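You operate a simulated robot arm through the tools that you are given. There is no shell and no other tool. Be economical: measure what you need, move in short steps, check, and stop when the job is done.

The job below is to be done with a simulated two-armed robot. You get a single attempt, and the scene is never put back.

TASK
Set the gauge to the width of clay piece A7 and lock it.
Fine: stand A7 between the jaws, close the slide on it, tighten the wing nut, put A7 back; hold the gauge still with your other hand as you work. Set down upright: ribbed clay piece.

It is judged by the outcome, as a careful person would: the job done as asked, and still so three seconds after it is handed in. It fails if anything else is knocked over, pushed out of place, dropped, spilled or broken.

THE ROBOT
Two 7-joint arms with two-finger parallel grippers on one trunk, on a base that drives. Base frame: it is fixed to the floor where the robot stands at the start and does not move with it; the origin is under the middle of the robot, x ahead of it, y to its left, z up. Units: mm, degrees, N and s.
The left shoulder is at the start at [60, 143, 926], the right one opposite. With the tool pointing down near the work surface each hand reaches from about 320 to 740 mm from the robot's upright axis, wherever it stands, measured 20 degrees to its own side. Places, roughly: black-handled tray [-1500, 2000, 750]; clasp lever of the blue mould [900, -800, 900]; clasp lever of the grey mould [800, -500, 900]; clay extruder plunger [900, -1200, 800]; gap between the gauge's jaws [500, -200, 800]; pin of the green comb holder [800, 400, 800]; pin of the red comb holder [800, 100, 800]; plaster slab with the red grip [-1250, 1250, 750]; plaster slab with the yellow grip [-1250, 1000, 750]; push rod of the blue mould [800, -900, 800]; push rod of the grey mould [800, -600, 800]; red slide of the gauge [500, -300, 800]; ribbed clay piece [-1500, 1250, 750]; white rod [-1500, 1500, 750]; wing nut of the gauge [500, -400, 800]; wing nut of the green comb holder [900, 500, 900]. Payload 1.57 kg a hand.
The tool frame of a hand sits at the grasp point between the pads (the TCP): z along the fingers, y along the line on which they close. The tips reach 30 mm beyond it. Largest opening 110 mm; finger width 24, thickness 12; the body of the gripper, 48 by 112 mm, starts 78 mm behind the TCP.
Orientation is that of the tool frame in the base frame, as [roll, pitch, yaw] about the fixed x, y, z axes, in that order (R = Rz(yaw) Ry(pitch) Rx(roll)). With the fingers straight down and closing along the base's y, the tool's x points along the base's -x, its y along +y and its z along -z.

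THE INTERFACE
- The arms move only by the tool servo_tool. It takes "left_rows", "right_rows" or both (then of equal length, played together; a hand with none holds still); each is a list of rows, each a list of 3 entries, a list of its own where there are three numbers: the shift along the base's x, y, z in mm, then the turn, a rotation vector about the base's x, y, z in rad, then the opening in per cent of the stroke, from 0 (shut) to 100 (fully open). In form: [[[x, y, z], [rx, ry, rz], jaw], ...]. A call has 1 to 20 rows; each row shifts and turns the commanded pose from where the row before left it. Each row takes 0.2 s and may step no farther than 50 mm and 8.6 degrees from the row before; otherwise, or with a gripper value out of range, the whole call is refused. Where a pose cannot be reached the arm comes as near as it can. A force on the tool above 40 N (or 10 N above the force at the start of the call, whichever is more), or a blocked arm, ends the call early, and 0.2 s more pass. Each finger travels about 45 mm/s and halts on what it meets, pressing with about 33 N; the grip force reading is that of the motor and also rises with nothing between the fingers. The clock runs only during rows and for 0.2 s after the last one: add rows that do not move to give the fingers time. It gives the time, the measured TCP pose, the force on the tool (base axes), the opening and the grip force at its end, in the units of the frame above (readings bear some noise), with the torque about the TCP (base axes, N m) and any sound that the robot's microphone picked up.
- Cameras (640 x 400 px; columns grow to the right, rows downward): "scene" is now at [32.7, -42.1, 1536.9]; the picture's right is [-0.54, -0.84, 0.00], its down [-0.65, 0.42, -0.64] and it looks along [0.53, -0.35, -0.77] (base axes); focal length 287 px, centre (320, 200). "left" rides on the left gripper at [70, -16, -141] in its tool frame; the picture's right is [0.23, 0.97, 0.00], its down [-0.85, 0.20, -0.48] and it looks along [-0.47, 0.11, 0.88] (tool axes); focal length 222 px, centre (320, 200). "right" rides on the right gripper at [70, 16, -141] in its tool frame; the picture's right is [-0.23, 0.97, 0.00], its down [-0.86, -0.20, -0.48] and it looks along [-0.47, -0.11, 0.88] (tool axes); focal length 222 px, centre (320, 200).
- snapshot(camera): a new picture of that camera. It takes no simulated time.
- raise_lower(by): slides the trunk up (or, below 0, down) by that many mm; the arms and the scene camera ride with it, the base frame stays. It gives what a move gives, with no picture.
- roll_base(legs): drives the robot by 1 to 6 legs, each [ahead, left, turn to the left] in mm, mm and degrees, along the robot's own axes; the way and the turn of a leg run together, so that a leg with both is an arc; at most 1500 mm and 180 degrees a leg. The arms and the cameras ride along, it lands a little off, and it stops where it bumps. It gives what a move gives.
- head_to(pan, tilt): turns the head with the scene camera to pan (to the left, within 86 degrees either way) and tilt (down, from -29 to 69), counted from straight ahead of the robot. It gives what a move gives.
- point_at(camera, pixels): there is no depth. For up to 12 entries [column, row, z] of the newest picture of that camera ("zoom" is the newest enlarged one), the place [x, y] in the base frame at which the ray of that pixel passes the height z, good to about 3 mm. It takes no simulated time.
- enlarge(camera, box): a new picture of the part [left, top, right, bottom] of that camera's present view, enlarged. It takes no simulated time.
- close_job(): hands the job in; it is judged then, once.

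Go step by step. Measure first, check grasps and placings, and put right what went wrong. The budget is 80 turns and 62 pictures, counting those below and the enlarged ones. Unless the task says otherwise, let go and move clear before handing in, and close with one line.

The tools are called after ">>>" by a JSON object that holds its "name" and its "arguments". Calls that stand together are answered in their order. servo_tool: Moves the arms, as the interface text tells. Its arguments: {"type":"object","properties":{"left_rows":{"type":"array"},"right_rows":{"type":"array"}},"required":[]} The other tools are called the same way: raise_lower (by) slides the trunk up or down; roll_base (legs) drives the base; head_to (pan, tilt) turns the head that bears the scene camera; snapshot (camera) takes a picture; point_at (camera, pixels) gives the place at which the rays of pixels pass given heights; enlarge (camera, box) takes an enlarged picture of a part of a camera's view; close_job () hands the job in.

At the start:

```text
time: 0.0
left_position: [386.5, -55.1, 1067.3]
left_orientation: [-179.9, 0.0, -180.0]
left_contact_force: [0.7, -0.4, 0.1]
left_torque: [0.03, 0.03, -0.01]
left_finger_gap: 110.1
left_finger_force: 0.0
right_position: [289.7, -436.5, 1067.2]
right_orientation: [-180.0, 0.0, 179.9]
right_contact_force: [-0.2, 0.3, 0.0]
right_torque: [-0.02, -0.03, -0.01]
right_finger_gap: 109.9
right_finger_force: 0.0
trunk travel left (down, up): [-525.0, 65.0]
robot x, y, heading: [-0.4, -0.9, 0.1]
head pan, tilt: [-33.0, 50.5]
```

scene: 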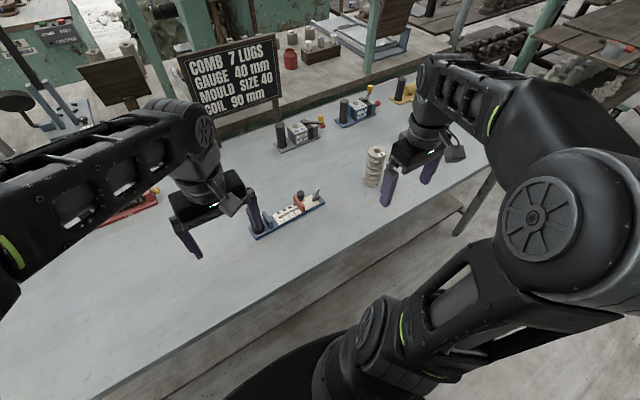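
right: 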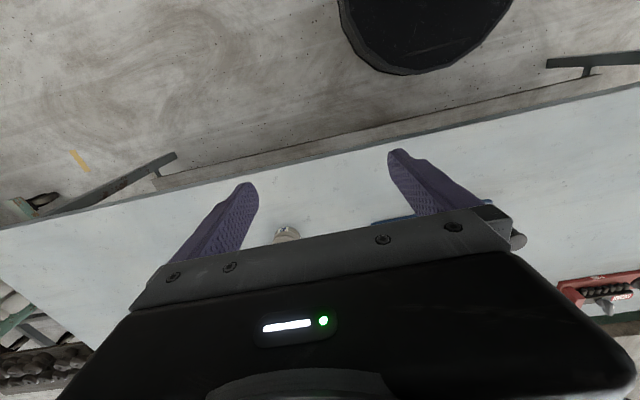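
left: 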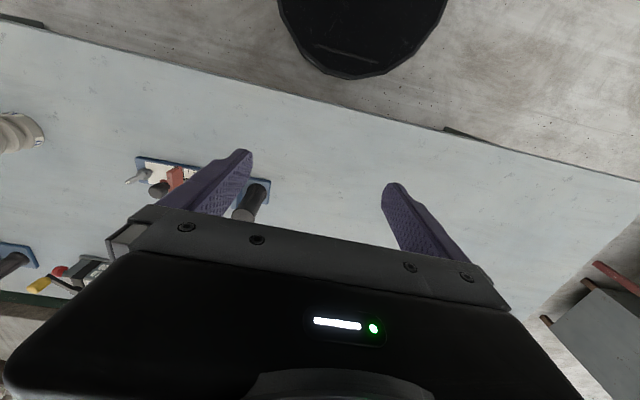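

The scene shows the gauge near (287,215) and a ribbed piece near (375,167). I'll enlarge both, and the sign as well.

>>> {"name": "enlarge", "arguments": {"camera": "scene", "box": [220, 130, 420, 255]}}

>>> {"name": "enlarge", "arguments": {"camera": "scene", "box": [160, 20, 420, 180]}}

```text
3.20 times, centred on (320, 192) of scene
```

zoom: 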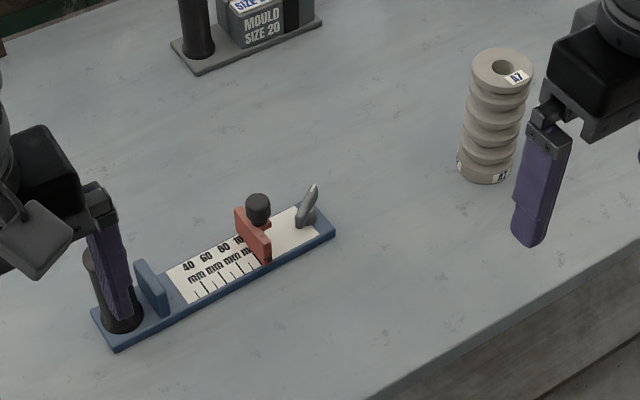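

```text
2.46 times, centred on (290, 100) of scene
```

zoom: 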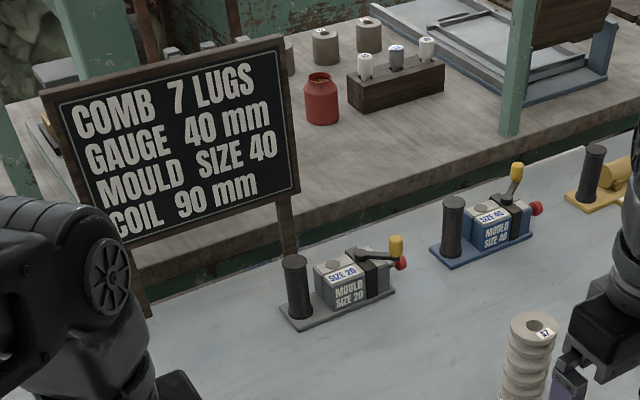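

A7 is the ribbed piece on the bench, and its label is on the top. I'll measure it and the gauge at trial heights.

>>> {"name": "point_at", "arguments": {"camera": "scene", "pixels": [[372.2, 182.6, 750], [376.9, 150.5, 750], [376.9, 150.5, 850], [256.6, 239, 750], [249, 229, 750], [325, 202, 750], [319.4, 194.2, 750], [256.6, 239, 800], [325, 202, 800], [372.2, 182.6, 800]]}}

>>> {"name": "point_at", "arguments": {"camera": "left", "pixels": [[135, 156, 750], [135, 156, 800], [268, 205, 750], [268, 205, 800], [270, 183, 750], [270, 183, 800], [20, 130, 800]]}}

```text
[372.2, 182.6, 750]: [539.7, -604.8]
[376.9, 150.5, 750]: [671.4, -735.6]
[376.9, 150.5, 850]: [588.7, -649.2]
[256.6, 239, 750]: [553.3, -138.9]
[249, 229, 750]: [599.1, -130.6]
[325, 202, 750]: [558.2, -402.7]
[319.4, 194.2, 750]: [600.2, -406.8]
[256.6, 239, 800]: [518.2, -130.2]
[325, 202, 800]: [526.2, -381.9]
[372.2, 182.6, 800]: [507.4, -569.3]
```

```text
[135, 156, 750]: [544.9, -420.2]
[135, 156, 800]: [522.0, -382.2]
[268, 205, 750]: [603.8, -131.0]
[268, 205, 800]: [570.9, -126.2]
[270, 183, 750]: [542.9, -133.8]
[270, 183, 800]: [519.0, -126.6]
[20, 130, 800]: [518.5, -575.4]
```

Both cameras agree on a table height of about 800: gauge x 518–565, y −382 to −130, and A7 near (508,−569), about 145 tall. I'll move the hands so the wrist camera gets a clean look at the gauge.

>>> {"name": "servo_tool", "arguments": {"left_rows": [[[0, 40, 0], [0, 0, 0], 100], [[0, 40, 0], [0, 0, 0], 100], [[0, 40, 0], [0, 0, 0], 100], [[0, 20, 0], [0, 0, 0], 100]], "right_rows": [[[20, 45, 0], [0, 0, 0], 100], [[20, 45, 0], [0, 0, 0], 100], [[20, 45, 0], [0, 0, 0], 100], [[20, 45, 0], [0, 0, 0], 100]]}}

>>> {"name": "enlarge", "arguments": {"camera": "scene", "box": [230, 130, 410, 250]}}

>>> {"name": "snapshot", "arguments": {"camera": "right"}}

```text
time: 1.0
left_position: [386.4, 85.1, 1067.0]
left_orientation: [180.0, 0.0, 179.9]
left_contact_force: [0.0, -0.2, -0.4]
left_torque: [0.02, 0.03, -0.03]
left_finger_gap: 110.0
left_finger_force: 0.0
right_position: [371.5, -254.7, 1067.2]
right_orientation: [180.0, 0.0, 180.0]
right_contact_force: [-1.0, -0.1, -0.8]
right_torque: [-0.02, 0.0, 0.01]
right_finger_gap: 110.0
right_finger_force: 0.0
trunk travel left (down, up): [-525.0, 65.0]
robot x, y, heading: [1.4, -1.9, 0.0]
head pan, tilt: [-33.0, 50.5]
```

```text
3.33 times, centred on (320, 190) of scene
```

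zoom: 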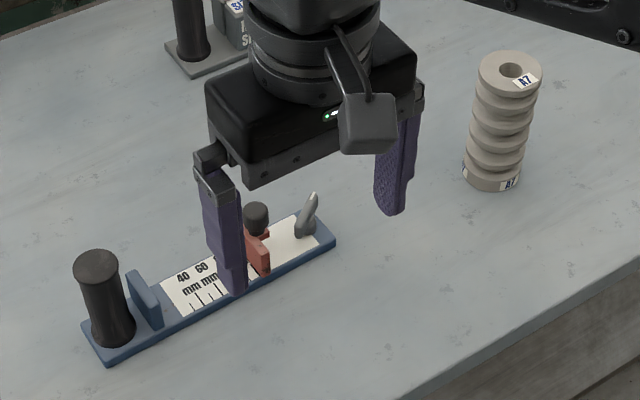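

```text
55 pictures are left
```

right: 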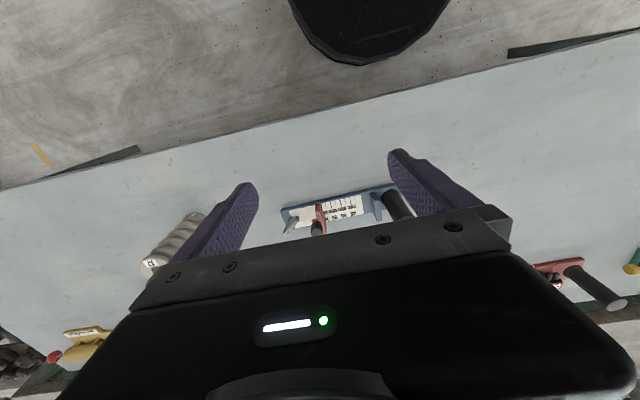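

The gauge is visible in the right camera at (280–410, 185–235). I'll enlarge that and measure the features.

>>> {"name": "enlarge", "arguments": {"camera": "right", "box": [270, 170, 414, 260]}}

```text
4.44 times, centred on (342, 215) of right
```

zoom: 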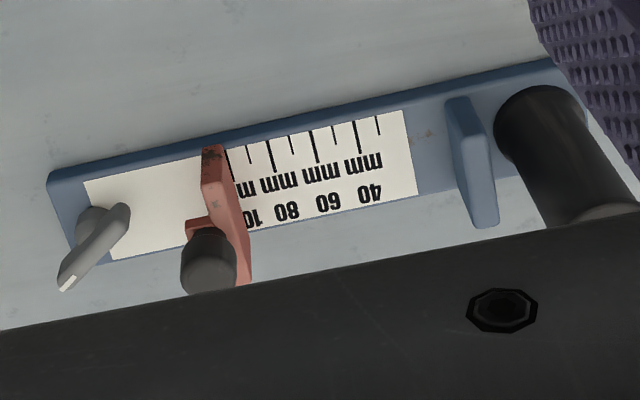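

>>> {"name": "point_at", "arguments": {"camera": "zoom", "pixels": [[48, 178, 812], [545, 62, 812], [205, 152, 812], [228, 150, 812], [458, 110, 850], [460, 105, 812], [105, 210, 820], [90, 215, 830], [118, 210, 850], [65, 285, 850], [208, 265, 870], [505, 130, 812]]}}

>>> {"name": "point_at", "arguments": {"camera": "scene", "pixels": [[251, 209.5, 900], [251, 209.5, 880], [265, 229.8, 812], [273.7, 212, 850], [307, 193, 870], [307, 193, 860], [320, 200, 820], [324.5, 188, 850], [302, 214, 812], [321, 203, 812], [377, 150.6, 930], [371, 184, 800]]}}

```text
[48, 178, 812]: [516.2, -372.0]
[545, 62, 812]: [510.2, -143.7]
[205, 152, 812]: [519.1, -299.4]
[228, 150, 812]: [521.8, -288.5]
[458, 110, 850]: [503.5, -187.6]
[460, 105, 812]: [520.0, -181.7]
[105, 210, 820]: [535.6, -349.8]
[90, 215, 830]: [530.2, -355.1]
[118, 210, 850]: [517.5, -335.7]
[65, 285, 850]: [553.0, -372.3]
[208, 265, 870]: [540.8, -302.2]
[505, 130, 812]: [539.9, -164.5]
```

```text
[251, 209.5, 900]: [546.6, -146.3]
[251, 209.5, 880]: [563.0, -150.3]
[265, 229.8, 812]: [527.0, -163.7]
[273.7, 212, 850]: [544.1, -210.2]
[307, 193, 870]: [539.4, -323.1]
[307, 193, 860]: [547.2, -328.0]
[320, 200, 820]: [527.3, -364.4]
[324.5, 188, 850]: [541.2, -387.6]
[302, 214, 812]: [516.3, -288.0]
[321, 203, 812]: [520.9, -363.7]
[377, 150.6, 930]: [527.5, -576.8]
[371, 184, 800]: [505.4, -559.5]
```

The gauge runs along y with its near edge at x≈515; the slide is at about 105 mm, so it's open. I'll move the right hand above it for accurate top views.

>>> {"name": "servo_tool", "arguments": {"right_rows": [[[45, -10, 0], [0, 0, 0], 100], [[45, -10, 0], [0, 0, 0], 100], [[45, -10, 0], [0, 0, 0], 100], [[45, -10, 0], [0, 0, 0], 100]]}}

>>> {"name": "enlarge", "arguments": {"camera": "right", "box": [200, 100, 440, 250]}}

>>> {"name": "snapshot", "arguments": {"camera": "left"}}

```text
time: 2.0
left_position: [387.1, 85.2, 1067.8]
left_orientation: [-180.0, 0.0, -180.0]
left_contact_force: [0.3, 0.4, 0.7]
left_torque: [-0.01, 0.0, -0.02]
left_finger_gap: 110.2
left_finger_force: 0.1
right_position: [551.9, -296.9, 1068.1]
right_orientation: [-179.8, 0.0, -179.8]
right_contact_force: [-0.5, 1.3, -0.6]
right_torque: [-0.07, 0.02, -0.03]
right_finger_gap: 110.0
right_finger_force: 0.1
trunk travel left (down, up): [-525.0, 65.0]
robot x, y, heading: [-3.0, 2.2, 0.1]
head pan, tilt: [-33.0, 50.5]
```

```text
2.67 times, centred on (320, 175) of right
```

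zoom: 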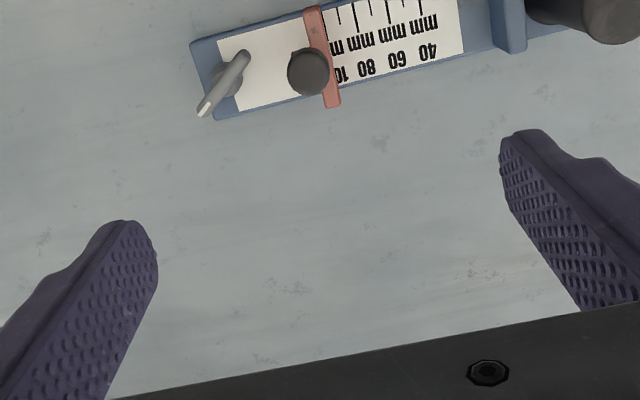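

```text
52 pictures are left
```

left: 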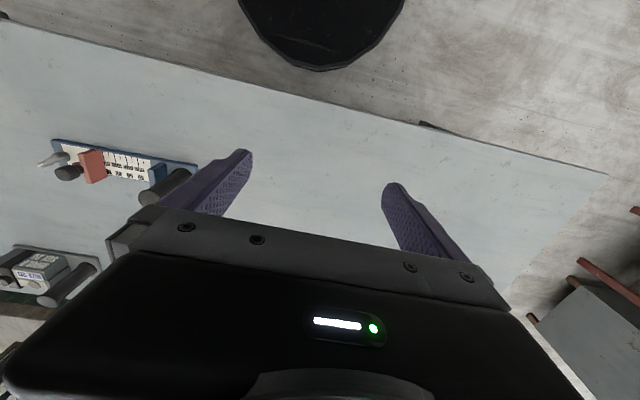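

>>> {"name": "point_at", "arguments": {"camera": "zoom", "pixels": [[191, 41, 812], [214, 119, 812], [247, 52, 845], [202, 112, 845], [225, 80, 845], [308, 73, 865], [330, 12, 850], [339, 105, 850], [305, 12, 850], [523, 45, 850], [497, 48, 850], [605, 10, 890]]}}

>>> {"name": "enlarge", "arguments": {"camera": "left", "box": [30, 115, 206, 225]}}

>>> {"name": "enlarge", "arguments": {"camera": "scene", "box": [230, 150, 390, 250]}}

```text
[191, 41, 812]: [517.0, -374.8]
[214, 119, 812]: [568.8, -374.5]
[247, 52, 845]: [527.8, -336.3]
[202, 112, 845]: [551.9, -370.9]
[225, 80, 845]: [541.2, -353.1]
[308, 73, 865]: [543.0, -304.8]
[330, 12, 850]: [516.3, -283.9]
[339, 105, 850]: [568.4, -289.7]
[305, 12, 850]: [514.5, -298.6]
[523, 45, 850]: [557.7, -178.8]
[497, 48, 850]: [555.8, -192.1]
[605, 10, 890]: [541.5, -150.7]
```

```text
3.64 times, centred on (118, 170) of left
```

zoom: 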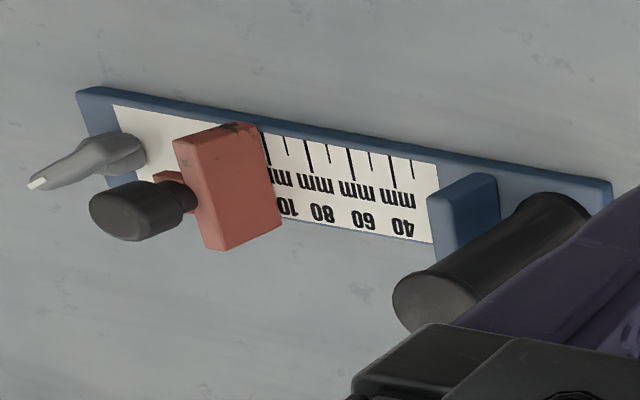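

```text
4.00 times, centred on (310, 200) of scene
```

zoom: 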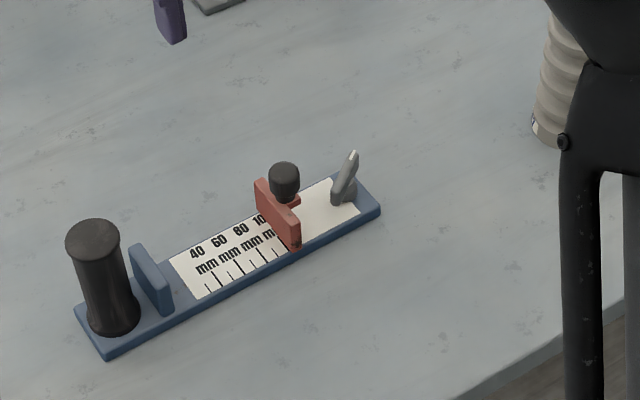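

>>> {"name": "point_at", "arguments": {"camera": "zoom", "pixels": [[353, 153, 845], [353, 153, 865], [335, 200, 820], [335, 200, 840], [284, 173, 865], [284, 173, 885], [92, 236, 890], [92, 236, 910], [138, 247, 850], [266, 183, 850], [298, 222, 850], [113, 325, 812]]}}

```text
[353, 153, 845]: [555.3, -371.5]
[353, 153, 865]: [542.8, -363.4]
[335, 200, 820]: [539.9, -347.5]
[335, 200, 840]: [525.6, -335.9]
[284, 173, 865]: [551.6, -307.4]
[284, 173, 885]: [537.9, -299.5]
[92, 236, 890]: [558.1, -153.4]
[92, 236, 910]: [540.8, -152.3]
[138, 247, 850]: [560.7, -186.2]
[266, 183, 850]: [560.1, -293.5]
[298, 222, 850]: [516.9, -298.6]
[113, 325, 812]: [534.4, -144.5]
```

Gauge figures: handle top (541,−151,~905), fixed jaw face y≈−192, slide face y≈−285, knob (542,−304,~870), wing bar centre (541,−353,~840), aimed diagonally. A7 is near the right arm's reach limit, so I'll drive 200 mm to the right along the table, then look at A7.

>>> {"name": "roll_base", "arguments": {"legs": [[0, -200, 0]]}}

>>> {"name": "snapshot", "arguments": {"camera": "right"}}

>>> {"name": "snapshot", "arguments": {"camera": "scene"}}

```text
time: 3.6
left_position: [385.8, -116.3, 1067.1]
left_orientation: [180.0, 0.0, 179.8]
left_contact_force: [0.4, 0.0, -0.5]
left_torque: [0.03, 0.03, 0.02]
left_finger_gap: 109.9
left_finger_force: 0.0
right_position: [551.4, -499.4, 1068.7]
right_orientation: [-180.0, -0.1, 179.8]
right_contact_force: [-0.6, -0.5, -0.8]
right_torque: [0.04, 0.03, -0.02]
right_finger_gap: 109.8
right_finger_force: 0.0
trunk travel left (down, up): [-525.0, 65.0]
robot x, y, heading: [1.3, -198.5, 0.2]
head pan, tilt: [-33.0, 50.5]
```

```text
49 pictures are left
```

right: 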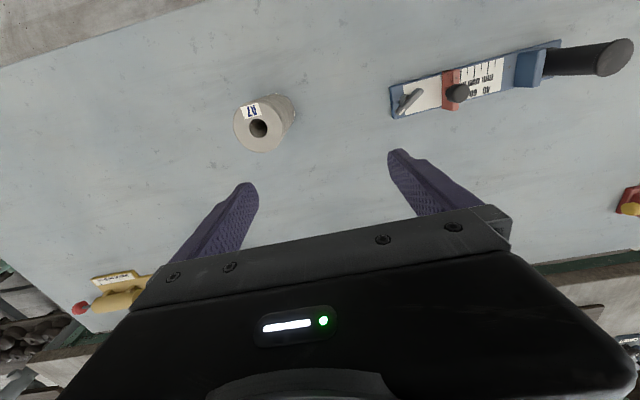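

```text
48 pictures are left
```

scene: 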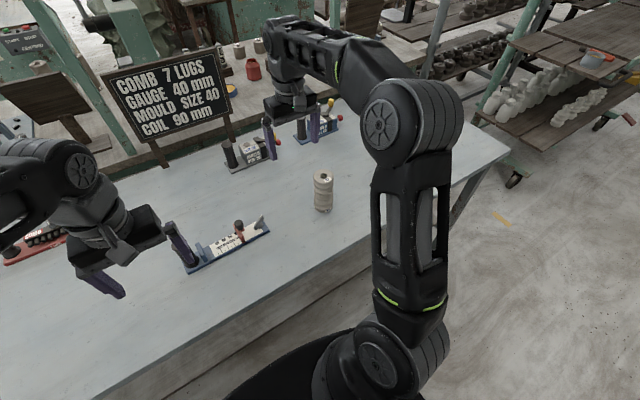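

>>> {"name": "enlarge", "arguments": {"camera": "right", "box": [185, 75, 345, 175]}}

>>> {"name": "enlarge", "arguments": {"camera": "scene", "box": [260, 150, 388, 230]}}

>>> {"name": "point_at", "arguments": {"camera": "right", "pixels": [[260, 128, 940], [260, 128, 930], [260, 128, 920], [235, 126, 930], [285, 130, 930], [263, 103, 930], [256, 153, 930], [294, 113, 800]]}}

>>> {"name": "point_at", "arguments": {"camera": "scene", "pixels": [[324, 177, 940], [324, 177, 930], [324, 177, 920], [323, 207, 800], [323, 205, 800]]}}

```text
4.00 times, centred on (265, 125) of right
```

zoom: 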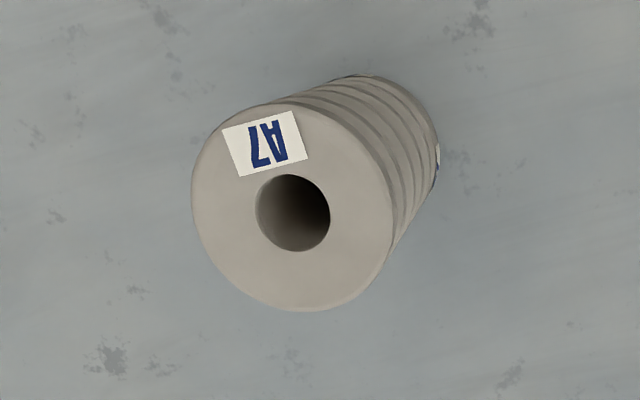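

```text
5.00 times, centred on (324, 190) of scene
```

zoom: 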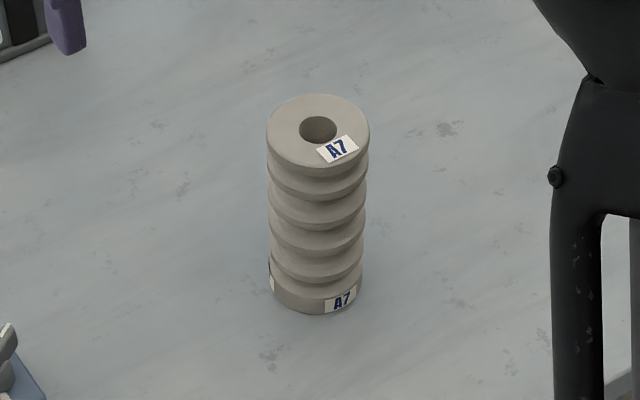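

```text
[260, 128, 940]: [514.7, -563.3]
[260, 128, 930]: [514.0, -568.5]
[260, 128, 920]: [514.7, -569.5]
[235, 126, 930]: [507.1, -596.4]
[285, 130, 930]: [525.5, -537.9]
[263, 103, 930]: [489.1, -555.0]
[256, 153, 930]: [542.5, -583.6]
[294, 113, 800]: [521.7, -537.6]
```

```text
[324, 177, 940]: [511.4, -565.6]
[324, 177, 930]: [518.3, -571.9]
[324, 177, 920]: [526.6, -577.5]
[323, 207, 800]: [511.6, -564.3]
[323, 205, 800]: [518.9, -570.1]
```

A7 is centred near (514,−567), top z≈934, about 60 mm across. I'll turn both hands to close along x, with the right camera on the −y side and the left hand tilted with its body toward +y, and bring them to stand-off positions.

>>> {"name": "servo_tool", "arguments": {"left_rows": [[[12.9, 0, 0], [0, 0, -0.131], 100], [[12.9, 0, 0], [0, 0, -0.131], 100], [[12.9, 0, 0], [0, 0, -0.131], 100], [[12.9, 0, 0], [0, 0, -0.131], 100], [[12.9, 0, 0], [0, 0, -0.131], 100], [[12.9, 0, 0], [0, 0, -0.131], 100], [[12.9, 0, 0], [0, 0, -0.131], 100], [[12.9, 0, 0], [0, 0, -0.131], 100], [[12.9, 0, 0], [0, 0, -0.131], 100], [[12.9, 0, 0], [0, 0, -0.131], 100], [[12.9, 0, 0], [0, 0, -0.131], 100], [[12.9, 0, 0], [0, 0, -0.13], 100], [[0, 8, -15], [-0.14, 0, 0], 100], [[0, 8, -15], [-0.14, 0, 0], 100], [[0, 8, -15], [-0.14, 0, 0], 100], [[0, 8, -15], [-0.14, 0, 0], 100], [[0, 8, -15], [-0.14, 0, 0], 100]], "right_rows": [[[-3.1, -5.7, 0], [0, 0, 0.131], 100], [[-3.1, -5.7, 0], [0, 0, 0.131], 100], [[-3.1, -5.7, 0], [0, 0, 0.131], 100], [[-3.1, -5.7, 0], [0, 0, 0.131], 100], [[-3.1, -5.7, 0], [0, 0, 0.131], 100], [[-3.1, -5.7, 0], [0, 0, 0.131], 100], [[-3.1, -5.7, 0], [0, 0, 0.131], 100], [[-3.1, -5.7, 0], [0, 0, 0.131], 100], [[-3.1, -5.7, 0], [0, 0, 0.131], 100], [[-3.1, -5.7, 0], [0, 0, 0.131], 100], [[-3.1, -5.7, 0], [0, 0, 0.131], 100], [[-3.1, -5.7, 0], [0, 0, 0.13], 100], [[0, 0, 0], [0, 0, 0], 100], [[0, 0, 0], [0, 0, 0], 100], [[0, 0, 0], [0, 0, 0], 100], [[0, 0, 0], [0, 0, 0], 100], [[0, 0, 0], [0, 0, 0], 100]]}}

>>> {"name": "snapshot", "arguments": {"camera": "right"}}

>>> {"name": "snapshot", "arguments": {"camera": "left"}}

>>> {"name": "snapshot", "arguments": {"camera": "scene"}}

```text
time: 7.2
left_position: [541.0, -73.1, 992.8]
left_orientation: [179.7, 40.3, 89.7]
left_contact_force: [0.0, -0.3, -1.2]
left_torque: [0.04, 0.01, 0.0]
left_finger_gap: 110.2
left_finger_force: 0.0
right_position: [514.0, -566.8, 1069.7]
right_orientation: [-180.0, 0.0, -90.0]
right_contact_force: [-0.2, 0.3, -0.4]
right_torque: [-0.03, 0.01, 0.0]
right_finger_gap: 109.9
right_finger_force: 0.1
trunk travel left (down, up): [-525.0, 65.0]
robot x, y, heading: [-0.3, -198.4, -0.1]
head pan, tilt: [-33.0, 50.5]
```

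```text
45 pictures are left
```

right: 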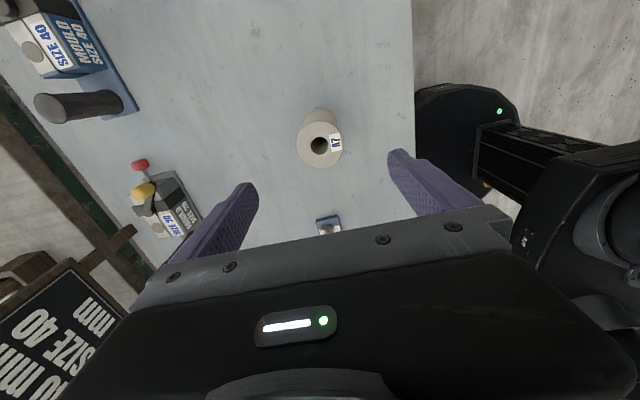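

```text
44 pictures are left
```

left: 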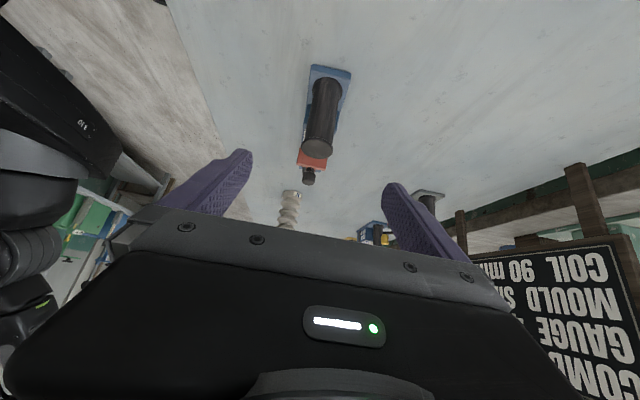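

```text
43 pictures are left
```

scene: 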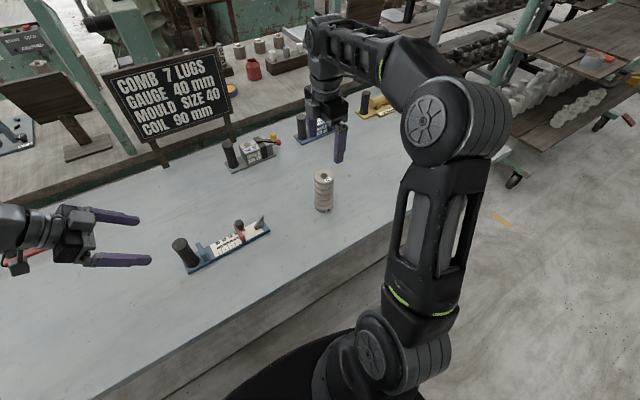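

A7's bore at (320,145) is exactly where a point straight below the right TCP should appear, so the hand is centred. Descending to z≈892 and closing on A7.

>>> {"name": "servo_tool", "arguments": {"right_rows": [[[0, 0, -45], [0, 0, 0], 100], [[0, 0, -45], [0, 0, 0], 100], [[0, 0, -45], [0, 0, 0], 100], [[0, 0, -42], [0, 0, 0], 100], [[0, 0, 0], [0, 0, 0], 100], [[0, 0, 0], [0, 0, 0], 70], [[0, 0, 0], [0, 0, 0], 40], [[0, 0, 0], [0, 0, 0], 30], [[0, 0, 0], [0, 0, 0], 30], [[0, 0, 0], [0, 0, 0], 30], [[0, 0, 0], [0, 0, 0], 30]]}}

>>> {"name": "snapshot", "arguments": {"camera": "right"}}

```text
time: 9.6
left_position: [542.0, -74.7, 993.8]
left_orientation: [179.9, 40.2, 89.9]
left_contact_force: [0.8, -0.4, -0.5]
left_torque: [0.01, 0.0, -0.04]
left_finger_gap: 110.0
left_finger_force: 0.0
right_position: [513.9, -565.5, 892.7]
right_orientation: [-180.0, 0.1, -90.0]
right_contact_force: [2.9, -0.3, 2.0]
right_torque: [-0.01, -0.09, 0.01]
right_finger_gap: 59.9
right_finger_force: 33.4
trunk travel left (down, up): [-525.0, 65.0]
robot x, y, heading: [-3.1, -200.6, -0.1]
head pan, tilt: [-33.0, 50.5]
```

```text
42 pictures are left
```

right: 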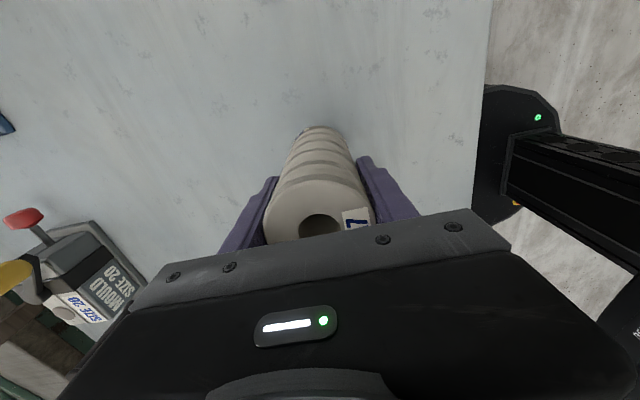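

Grip holds at 59.9 mm, so A7 is about 60 wide. Next, the left hand goes to the gauge handle, still open, and I'll check centring.

>>> {"name": "servo_tool", "arguments": {"left_rows": [[[0, -26, -36], [0, 0, 0], 100], [[0, -26, -36], [0, 0, 0], 100], [[0, -25, -36], [0, 0, 0], 100], [[0, 0, 0], [0, 0, 0], 60], [[0, 0, 0], [0, 0, 0], 50], [[0, 0, 0], [0, 0, 0], 50]]}}

>>> {"name": "snapshot", "arguments": {"camera": "left"}}

>>> {"name": "enlarge", "arguments": {"camera": "scene", "box": [130, 180, 290, 280]}}

```text
time: 11.0
left_position: [540.3, -153.3, 884.5]
left_orientation: [179.9, 40.0, 89.8]
left_contact_force: [0.1, -0.3, -0.1]
left_torque: [0.04, 0.0, -0.02]
left_finger_gap: 55.0
left_finger_force: 0.1
right_position: [513.5, -565.4, 891.1]
right_orientation: [-180.0, 0.0, -89.9]
right_contact_force: [-2.7, 1.7, 0.2]
right_torque: [-0.03, 0.09, 0.0]
right_finger_gap: 59.9
right_finger_force: 32.7
trunk travel left (down, up): [-525.0, 65.0]
robot x, y, heading: [0.0, -196.9, -0.1]
head pan, tilt: [-33.0, 50.5]
```

```text
41 pictures are left
```

left: 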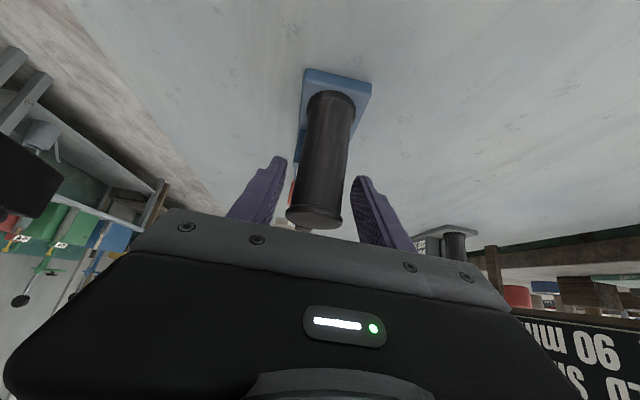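

```text
4.00 times, centred on (210, 230) of scene
```

zoom: 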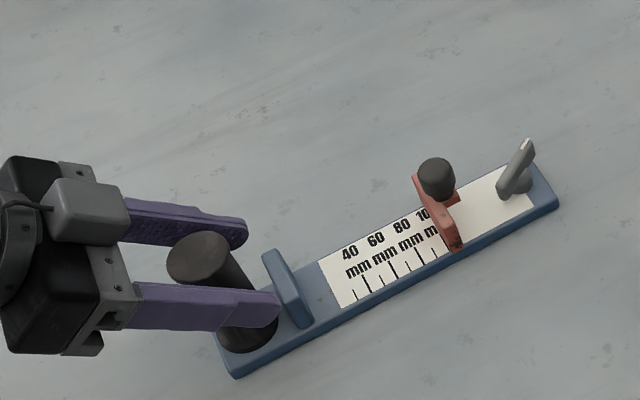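

The handle sits between the left fingers, centre about column 323 against 320. Closing on it.

>>> {"name": "servo_tool", "arguments": {"left_rows": [[[0, 0, 0], [0, 0, 0], 40], [[0, 0, 0], [0, 0, 0], 32], [[0, 0, 0], [0, 0, 0], 26], [[0, 0, 0], [0, 0, 0], 20], [[0, 0, 0], [0, 0, 0], 15], [[0, 0, 0], [0, 0, 0], 15]]}}

>>> {"name": "servo_tool", "arguments": {"right_rows": [[[0, 0, 20], [0, 0, 0], 30], [[0, 0, 45], [0, 0, 0], 30], [[0, 0, 15], [0, 0, 0], 30], [[0, 0, 0], [0, 0, 0], 30]]}}

>>> {"name": "snapshot", "arguments": {"camera": "scene"}}

```text
time: 12.4
left_position: [540.6, -153.4, 885.5]
left_orientation: [179.9, 40.1, 90.0]
left_contact_force: [-1.2, 0.1, 3.0]
left_torque: [-0.03, 0.15, 0.0]
left_finger_gap: 33.0
left_finger_force: 33.3
right_position: [513.5, -565.5, 893.2]
right_orientation: [-180.0, 0.0, -90.1]
right_contact_force: [-1.0, 0.2, 0.1]
right_torque: [0.01, 0.06, 0.01]
right_finger_gap: 59.9
right_finger_force: 33.2
trunk travel left (down, up): [-525.0, 65.0]
robot x, y, heading: [-0.0, -195.9, 0.2]
head pan, tilt: [-33.0, 50.5]
```

```text
time: 13.4
left_position: [540.3, -152.3, 884.5]
left_orientation: [179.8, 40.1, 89.9]
left_contact_force: [-0.4, 0.5, 4.0]
left_torque: [-0.01, 0.15, 0.12]
left_finger_gap: 33.2
left_finger_force: 32.5
right_position: [514.5, -567.2, 970.5]
right_orientation: [179.9, 0.0, -90.0]
right_contact_force: [0.0, 0.1, -5.4]
right_torque: [0.02, -0.04, 0.0]
right_finger_gap: 59.9
right_finger_force: 32.6
trunk travel left (down, up): [-525.0, 65.0]
robot x, y, heading: [2.6, -199.1, -0.4]
head pan, tilt: [-33.0, 50.5]
```

```text
39 pictures are left
```

scene: 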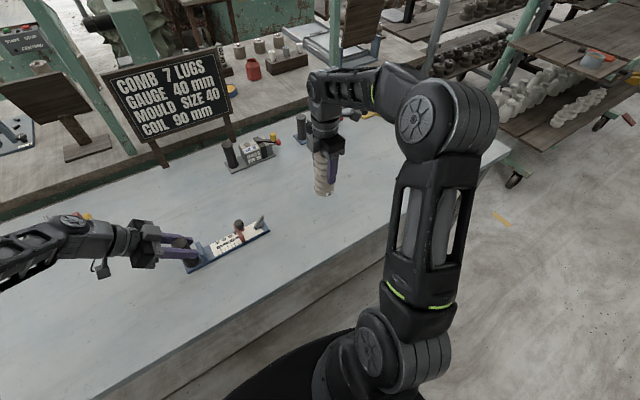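

A7 is up (about 5.4 N) and the gauge is held. I'll lift higher and carry A7 over the gap.

>>> {"name": "servo_tool", "arguments": {"right_rows": [[[0, 0, 40], [0, 0, 0], 30], [[0, 0, 25], [0, 0, 0], 30], [[3.3, 40, 0], [0, 0, 0], 30], [[3.3, 41, 0], [0, 0, 0], 30], [[3.3, 41, 0], [0, 0, 0], 30], [[3.3, 41, 0], [0, 0, 0], 30], [[3.3, 41, 0], [0, 0, 0], 30], [[3.3, 41, 0], [0, 0, 0], 30], [[3.3, 41, 0], [0, 0, 0], 30], [[3.3, 41, 0], [0, 0, 0], 30], [[0, 0, 0], [0, 0, 0], 30], [[0, 0, 0], [0, 0, 0], 30]]}}

>>> {"name": "enlarge", "arguments": {"camera": "scene", "box": [140, 160, 300, 260]}}

>>> {"name": "snapshot", "arguments": {"camera": "right"}}

```text
time: 16.0
left_position: [540.3, -152.5, 886.8]
left_orientation: [179.9, 40.1, 89.8]
left_contact_force: [-0.6, -1.3, 6.7]
left_torque: [0.3, 0.18, -0.02]
left_finger_gap: 33.0
left_finger_force: 32.9
right_position: [541.7, -239.5, 1038.8]
right_orientation: [180.0, 0.0, -90.0]
right_contact_force: [-0.2, 1.2, -5.8]
right_torque: [0.0, 0.0, 0.02]
right_finger_gap: 59.9
right_finger_force: 32.7
trunk travel left (down, up): [-525.0, 65.0]
robot x, y, heading: [3.0, -197.0, -0.1]
head pan, tilt: [-33.0, 50.5]
```

```text
4.00 times, centred on (220, 210) of scene
```

zoom: 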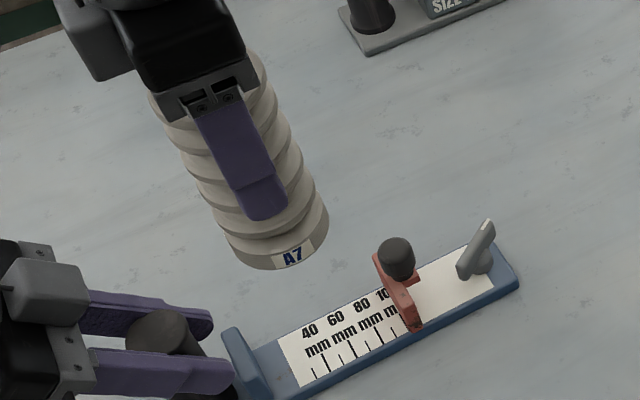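

```text
37 pictures are left
```

right: 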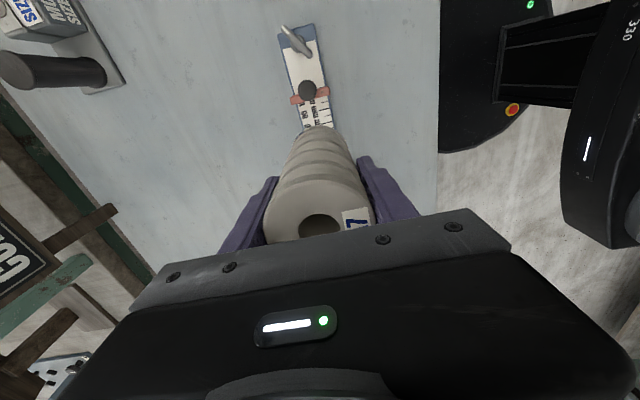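

A7's underside is at about TCP−92, so roughly 946 now. Lowering to just above the jaw tops to check alignment.

>>> {"name": "servo_tool", "arguments": {"right_rows": [[[0, 3, -40], [0, 0, 0], 30], [[0, 2, -37], [0, 0, 0], 30], [[0, 0, 0], [0, 0, 0], 30], [[0, 0, 0], [0, 0, 0], 30]]}}

>>> {"name": "enlarge", "arguments": {"camera": "scene", "box": [160, 180, 288, 260]}}

>>> {"name": "enlarge", "arguments": {"camera": "right", "box": [240, 20, 400, 120]}}

```text
time: 17.0
left_position: [541.1, -154.6, 886.0]
left_orientation: [179.8, 40.0, 89.9]
left_contact_force: [-0.1, -1.1, 6.0]
left_torque: [0.22, 0.2, 0.02]
left_finger_gap: 32.7
left_finger_force: 33.0
right_position: [538.7, -235.6, 963.2]
right_orientation: [180.0, 0.0, -90.0]
right_contact_force: [-0.5, -0.4, -6.2]
right_torque: [0.01, 0.01, 0.03]
right_finger_gap: 60.0
right_finger_force: 32.5
trunk travel left (down, up): [-525.0, 65.0]
robot x, y, heading: [-3.7, -195.4, 0.2]
head pan, tilt: [-33.0, 50.5]
```

```text
5.00 times, centred on (224, 220) of scene
```

zoom: 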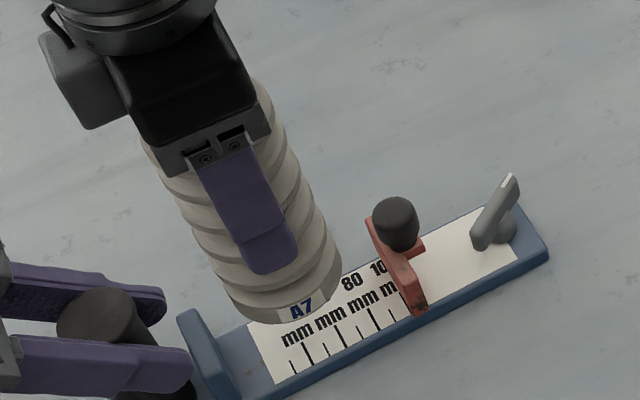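

```text
4.00 times, centred on (320, 70) of right
```

zoom: 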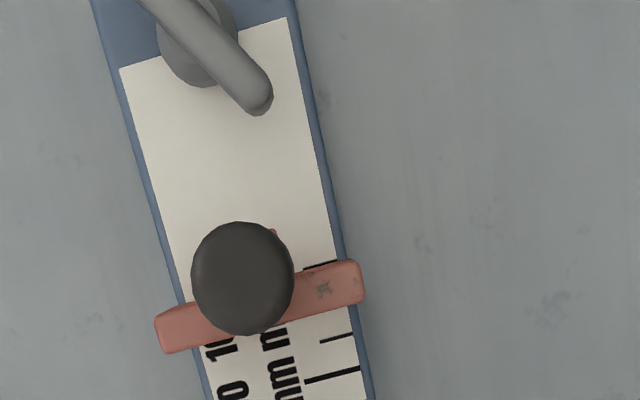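

>>> {"name": "point_at", "arguments": {"camera": "scene", "pixels": [[200.2, 241.6, 850], [200.2, 241.6, 840], [196, 243.5, 850], [207.5, 257, 850], [242.5, 242.6, 812], [234.4, 225, 850]]}}

>>> {"name": "point_at", "arguments": {"camera": "zoom", "pixels": [[155, 320, 850], [358, 262, 850], [165, 352, 850], [366, 300, 850], [258, 328, 850], [242, 270, 875], [240, 95, 848]]}}

```text
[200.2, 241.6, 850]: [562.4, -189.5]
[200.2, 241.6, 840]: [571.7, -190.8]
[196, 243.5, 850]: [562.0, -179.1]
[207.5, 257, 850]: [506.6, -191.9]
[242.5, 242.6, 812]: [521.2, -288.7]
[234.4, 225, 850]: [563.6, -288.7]
```

```text
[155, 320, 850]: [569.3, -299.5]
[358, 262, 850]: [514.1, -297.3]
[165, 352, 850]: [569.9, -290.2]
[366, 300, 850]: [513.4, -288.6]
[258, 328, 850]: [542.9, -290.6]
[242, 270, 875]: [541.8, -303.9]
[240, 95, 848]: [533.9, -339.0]
```

The gap runs y −191 to −289, centred at x≈541.5. I'll shift to y≈−226 and lower to near the base plate.

>>> {"name": "servo_tool", "arguments": {"right_rows": [[[1, 9, -3], [0, 0, 0], 30], [[0, 0, -15], [0, 0, 0], 30], [[0, 0, -14], [0, 0, 0], 30], [[0, 0, -13], [0, 0, 0], 30], [[0, 0, 0], [0, 0, 0], 30]]}}

>>> {"name": "enlarge", "arguments": {"camera": "scene", "box": [160, 180, 288, 260]}}

```text
time: 18.2
left_position: [540.1, -153.5, 885.3]
left_orientation: [179.8, 40.1, 89.9]
left_contact_force: [-0.5, -1.3, 6.9]
left_torque: [0.0, 0.2, 0.06]
left_finger_gap: 32.9
left_finger_force: 33.3
right_position: [540.4, -224.8, 914.7]
right_orientation: [-179.9, 0.0, -90.0]
right_contact_force: [-0.6, -0.4, -5.7]
right_torque: [-0.03, 0.01, 0.01]
right_finger_gap: 60.0
right_finger_force: 32.6
trunk travel left (down, up): [-525.0, 65.0]
robot x, y, heading: [1.4, -197.4, 0.1]
head pan, tilt: [-33.0, 50.5]
```

```text
5.00 times, centred on (224, 220) of scene
```

zoom: 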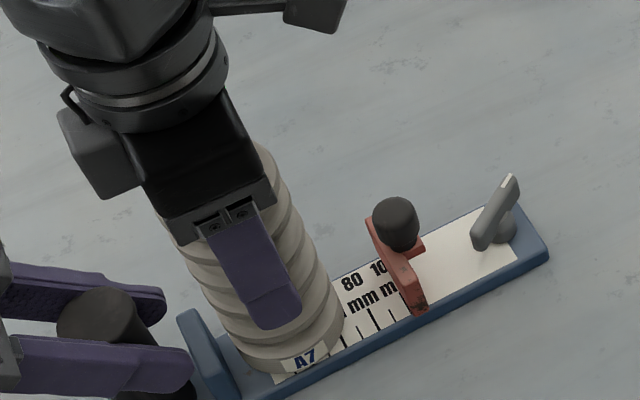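

Still free (−5.7 N is just the weight). Lowering in small steps until the weight is taken up.

>>> {"name": "servo_tool", "arguments": {"right_rows": [[[0, 0, -3], [0, 0, 0], 30], [[0, 0, -2], [0, 0, 0], 30], [[0, 0, 0], [0, 0, 0], 30]]}}

>>> {"name": "servo_tool", "arguments": {"right_rows": [[[0, 0, -2], [0, 0, 0], 30], [[0, 0, 0], [0, 0, 0], 30]]}}

>>> {"name": "servo_tool", "arguments": {"right_rows": [[[0, 0, -2], [0, 0, 0], 30], [[0, 0, 0], [0, 0, 0], 30]]}}

```text
time: 19.0
left_position: [540.0, -151.7, 885.7]
left_orientation: [180.0, 40.1, 89.9]
left_contact_force: [0.0, -1.2, 6.7]
left_torque: [-0.03, 0.22, 0.13]
left_finger_gap: 32.9
left_finger_force: 33.1
right_position: [542.2, -226.0, 910.1]
right_orientation: [-180.0, 0.0, -90.0]
right_contact_force: [0.0, 1.1, -5.3]
right_torque: [-0.03, -0.02, 0.01]
right_finger_gap: 59.7
right_finger_force: 33.4
trunk travel left (down, up): [-525.0, 65.0]
robot x, y, heading: [-0.0, -201.6, 0.1]
head pan, tilt: [-33.0, 50.5]
```

```text
time: 19.6
left_position: [540.5, -153.3, 885.2]
left_orientation: [-180.0, 40.1, 89.8]
left_contact_force: [-0.1, -1.8, 6.5]
left_torque: [-0.02, 0.21, 0.11]
left_finger_gap: 33.0
left_finger_force: 33.0
right_position: [541.3, -225.3, 909.1]
right_orientation: [-180.0, 0.0, -90.0]
right_contact_force: [-0.7, 0.0, -5.4]
right_torque: [-0.01, -0.03, 0.0]
right_finger_gap: 59.9
right_finger_force: 33.1
trunk travel left (down, up): [-525.0, 65.0]
robot x, y, heading: [0.5, -197.8, 0.0]
head pan, tilt: [-33.0, 50.5]
```

```text
time: 20.2
left_position: [540.0, -153.3, 885.6]
left_orientation: [179.9, 40.0, 89.7]
left_contact_force: [-0.3, -1.0, 5.6]
left_torque: [0.02, 0.18, 0.11]
left_finger_gap: 33.3
left_finger_force: 33.0
right_position: [540.9, -226.1, 907.1]
right_orientation: [-180.0, 0.0, -90.0]
right_contact_force: [-0.5, 0.8, -6.6]
right_torque: [-0.03, -0.01, 0.0]
right_finger_gap: 60.0
right_finger_force: 33.5
trunk travel left (down, up): [-525.0, 65.0]
robot x, y, heading: [-1.3, -200.6, -0.0]
head pan, tilt: [-33.0, 50.5]
```

>>> {"name": "servo_tool", "arguments": {"right_rows": [[[0, 0, -2], [0, 0, 0], 30], [[0, 0, 0], [0, 0, 0], 30]]}}

>>> {"name": "servo_tool", "arguments": {"right_rows": [[[0, 0, -1.5], [0, 0, 0], 30], [[0, 0, 0], [0, 0, 0], 30]]}}

>>> {"name": "servo_tool", "arguments": {"right_rows": [[[0, 0, -1.5], [0, 0, 0], 30], [[0, 0, 0], [0, 0, 0], 30]]}}

```text
time: 20.8
left_position: [539.0, -153.4, 884.8]
left_orientation: [179.7, 40.1, 89.9]
left_contact_force: [7.7, -4.2, -1.3]
left_torque: [-0.86, 0.06, 0.0]
left_finger_gap: 33.0
left_finger_force: 33.4
right_position: [540.6, -225.6, 906.3]
right_orientation: [-179.9, 0.2, -90.1]
right_contact_force: [-6.7, -1.3, 18.6]
right_torque: [-0.47, 0.67, -0.02]
right_finger_gap: 59.8
right_finger_force: 32.7
trunk travel left (down, up): [-525.0, 65.0]
robot x, y, heading: [0.7, -200.4, -0.1]
head pan, tilt: [-33.0, 50.5]
```

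```text
time: 21.4
left_position: [540.5, -152.8, 886.3]
left_orientation: [179.9, 40.0, 89.8]
left_contact_force: [8.8, -6.6, -6.8]
left_torque: [0.51, 0.09, 0.27]
left_finger_gap: 33.0
left_finger_force: 33.5
right_position: [541.8, -224.4, 903.3]
right_orientation: [-179.8, 0.2, -90.1]
right_contact_force: [-6.4, 0.8, 31.7]
right_torque: [0.0, 0.5, -0.03]
right_finger_gap: 59.2
right_finger_force: 33.0
trunk travel left (down, up): [-525.0, 65.0]
robot x, y, heading: [-3.0, -194.4, -0.4]
head pan, tilt: [-33.0, 50.5]
```

```text
time: 22.0
left_position: [539.4, -152.6, 886.5]
left_orientation: [180.0, 40.1, 89.9]
left_contact_force: [0.5, -1.8, -0.1]
left_torque: [0.64, 0.21, 0.16]
left_finger_gap: 33.4
left_finger_force: 32.8
right_position: [541.8, -226.3, 899.9]
right_orientation: [-179.8, 0.0, -90.0]
right_contact_force: [4.3, 3.4, 10.0]
right_torque: [0.0, -0.39, 0.03]
right_finger_gap: 59.8
right_finger_force: 30.0
trunk travel left (down, up): [-525.0, 65.0]
robot x, y, heading: [0.2, -194.9, -0.1]
head pan, tilt: [-33.0, 50.5]
```

A7 is standing on the base plate (contact near TCP 905, with slight finger slip). Releasing it gently, rising clear and inspecting.

>>> {"name": "servo_tool", "arguments": {"right_rows": [[[0, 0, 1], [0, 0, 0], 58], [[0, 0, 0], [0, 0, 0], 70], [[0, 0, 0], [0, 0, 0], 85], [[0, 0, 0], [0, 0, 0], 95], [[0, 0, 0], [0, 0, 0], 95], [[0, 0, 45], [0, 0, 0], 95], [[0, 0, 45], [0, 0, 0], 95], [[0, -40, 20], [0, 0, 0], 95], [[0, -40, 0], [0, 0, 0], 95], [[0, 0, 0], [0, 0, 0], 95]]}}

>>> {"name": "enlarge", "arguments": {"camera": "scene", "box": [160, 170, 288, 250]}}

>>> {"name": "snapshot", "arguments": {"camera": "right"}}

```text
time: 24.2
left_position: [540.8, -152.9, 884.7]
left_orientation: [-180.0, 40.1, 89.8]
left_contact_force: [-1.5, 0.8, 1.0]
left_torque: [0.45, 0.25, -0.06]
left_finger_gap: 33.0
left_finger_force: 32.6
right_position: [540.4, -304.0, 1012.8]
right_orientation: [-180.0, 0.0, -90.1]
right_contact_force: [0.6, 0.8, -0.2]
right_torque: [-0.02, 0.02, 0.03]
right_finger_gap: 104.4
right_finger_force: 0.0
trunk travel left (down, up): [-525.0, 65.0]
robot x, y, heading: [2.8, -200.5, -0.2]
head pan, tilt: [-33.0, 50.5]
```

```text
5.00 times, centred on (224, 210) of scene
```

zoom: 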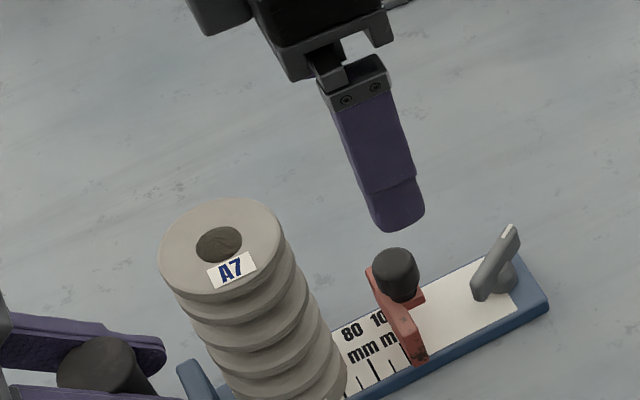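

```text
32 pictures are left
```

right: 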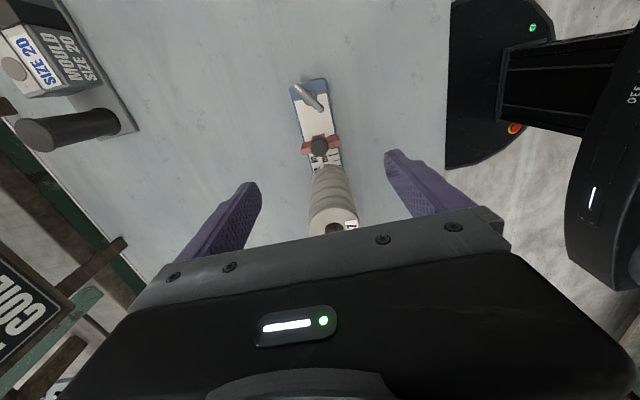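

A7 stands between the jaws, and the knob at (319,147) is straight below the right TCP. Descending and gripping the knob high, with tips above the slide plate.

>>> {"name": "servo_tool", "arguments": {"right_rows": [[[0.5, -2, -40], [0, 0, 0], 70], [[0, 0, -40], [0, 0, 0], 60], [[0, 0, -35], [0, 0, 0], 50], [[0, 0, -11], [0, 0, 0], 45], [[0, 0, 0], [0, 0, 0], 40], [[0, 0, 0], [0, 0, 0], 40]]}}

>>> {"name": "enlarge", "arguments": {"camera": "scene", "box": [160, 170, 288, 250]}}

>>> {"name": "enlarge", "arguments": {"camera": "right", "box": [200, 110, 440, 260]}}

```text
time: 25.6
left_position: [540.5, -152.7, 887.1]
left_orientation: [179.9, 40.1, 89.9]
left_contact_force: [-0.5, 0.6, 1.5]
left_torque: [0.21, 0.14, 0.05]
left_finger_gap: 33.0
left_finger_force: 33.4
right_position: [542.0, -305.7, 885.2]
right_orientation: [-180.0, 0.0, -90.0]
right_contact_force: [0.9, 0.2, -0.6]
right_torque: [-0.04, -0.02, -0.04]
right_finger_gap: 44.1
right_finger_force: 0.2
trunk travel left (down, up): [-525.0, 65.0]
robot x, y, heading: [1.4, -198.2, -0.4]
head pan, tilt: [-33.0, 50.5]
```

```text
5.00 times, centred on (224, 210) of scene
```

zoom: 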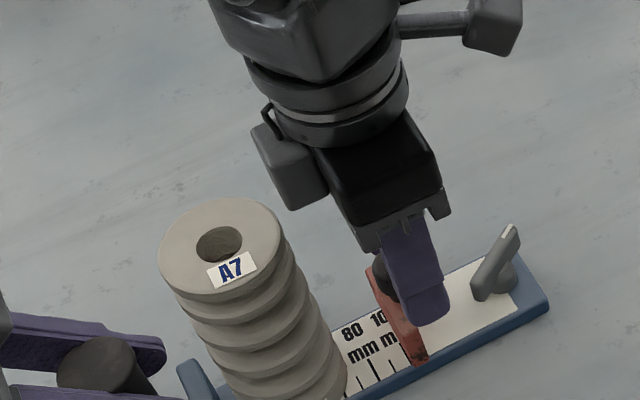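

```text
2.67 times, centred on (320, 185) of right
```

zoom: 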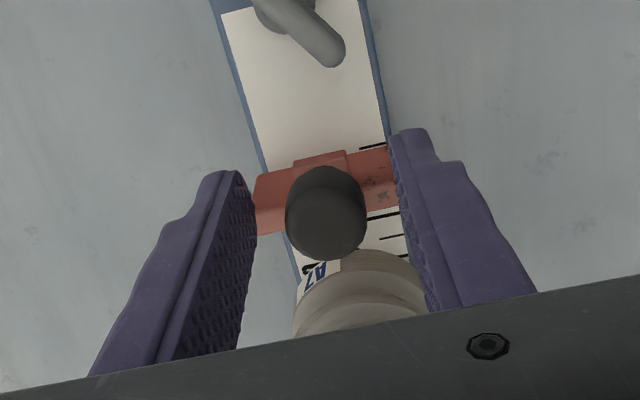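

The knob is centred between the fingers. Closing on it, then sliding toward A7 in steps.

>>> {"name": "servo_tool", "arguments": {"right_rows": [[[0, 0, 0], [0, 0, 0], 30], [[0, 0, 0], [0, 0, 0], 20], [[0, 0, 0], [0, 0, 0], 12], [[0, 0, 0], [0, 0, 0], 10], [[0, 0, 0], [0, 0, 0], 10], [[0, 0, 0], [0, 0, 0], 10]]}}

>>> {"name": "servo_tool", "arguments": {"right_rows": [[[0, 5, 0], [0, 0, 0], 10], [[0, 5, 0], [0, 0, 0], 10], [[0, 5, 0], [0, 0, 0], 10], [[0, 5, 0], [0, 0, 0], 10], [[0, 5, 0], [0, 0, 0], 10], [[0, 0, 0], [0, 0, 0], 10]]}}

>>> {"name": "enlarge", "arguments": {"camera": "scene", "box": [160, 170, 288, 250]}}

```text
time: 27.0
left_position: [540.4, -153.9, 885.1]
left_orientation: [179.9, 40.1, 89.9]
left_contact_force: [2.6, -0.3, 0.6]
left_torque: [-0.2, 0.27, 0.2]
left_finger_gap: 32.9
left_finger_force: 33.6
right_position: [541.9, -306.3, 886.5]
right_orientation: [-179.9, 0.0, -90.0]
right_contact_force: [-6.6, -0.1, 1.3]
right_torque: [-0.02, 0.06, 0.02]
right_finger_gap: 23.4
right_finger_force: 32.7
trunk travel left (down, up): [-525.0, 65.0]
robot x, y, heading: [5.2, -198.7, 0.1]
head pan, tilt: [-33.0, 50.5]
```

```text
time: 28.4
left_position: [539.6, -151.7, 884.4]
left_orientation: [179.8, 40.0, 89.8]
left_contact_force: [1.6, 0.9, 3.6]
left_torque: [0.41, 0.22, 0.23]
left_finger_gap: 33.0
left_finger_force: 32.8
right_position: [540.7, -281.0, 885.7]
right_orientation: [179.9, 0.0, -90.0]
right_contact_force: [-2.7, -2.7, 0.3]
right_torque: [-0.55, 0.06, -0.03]
right_finger_gap: 23.0
right_finger_force: 32.9
trunk travel left (down, up): [-525.0, 65.0]
robot x, y, heading: [-4.5, -198.7, -0.1]
head pan, tilt: [-33.0, 50.5]
```

```text
5.00 times, centred on (224, 210) of scene
```

zoom: 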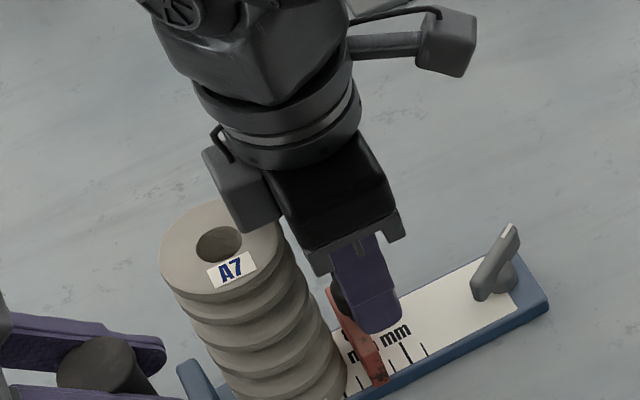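

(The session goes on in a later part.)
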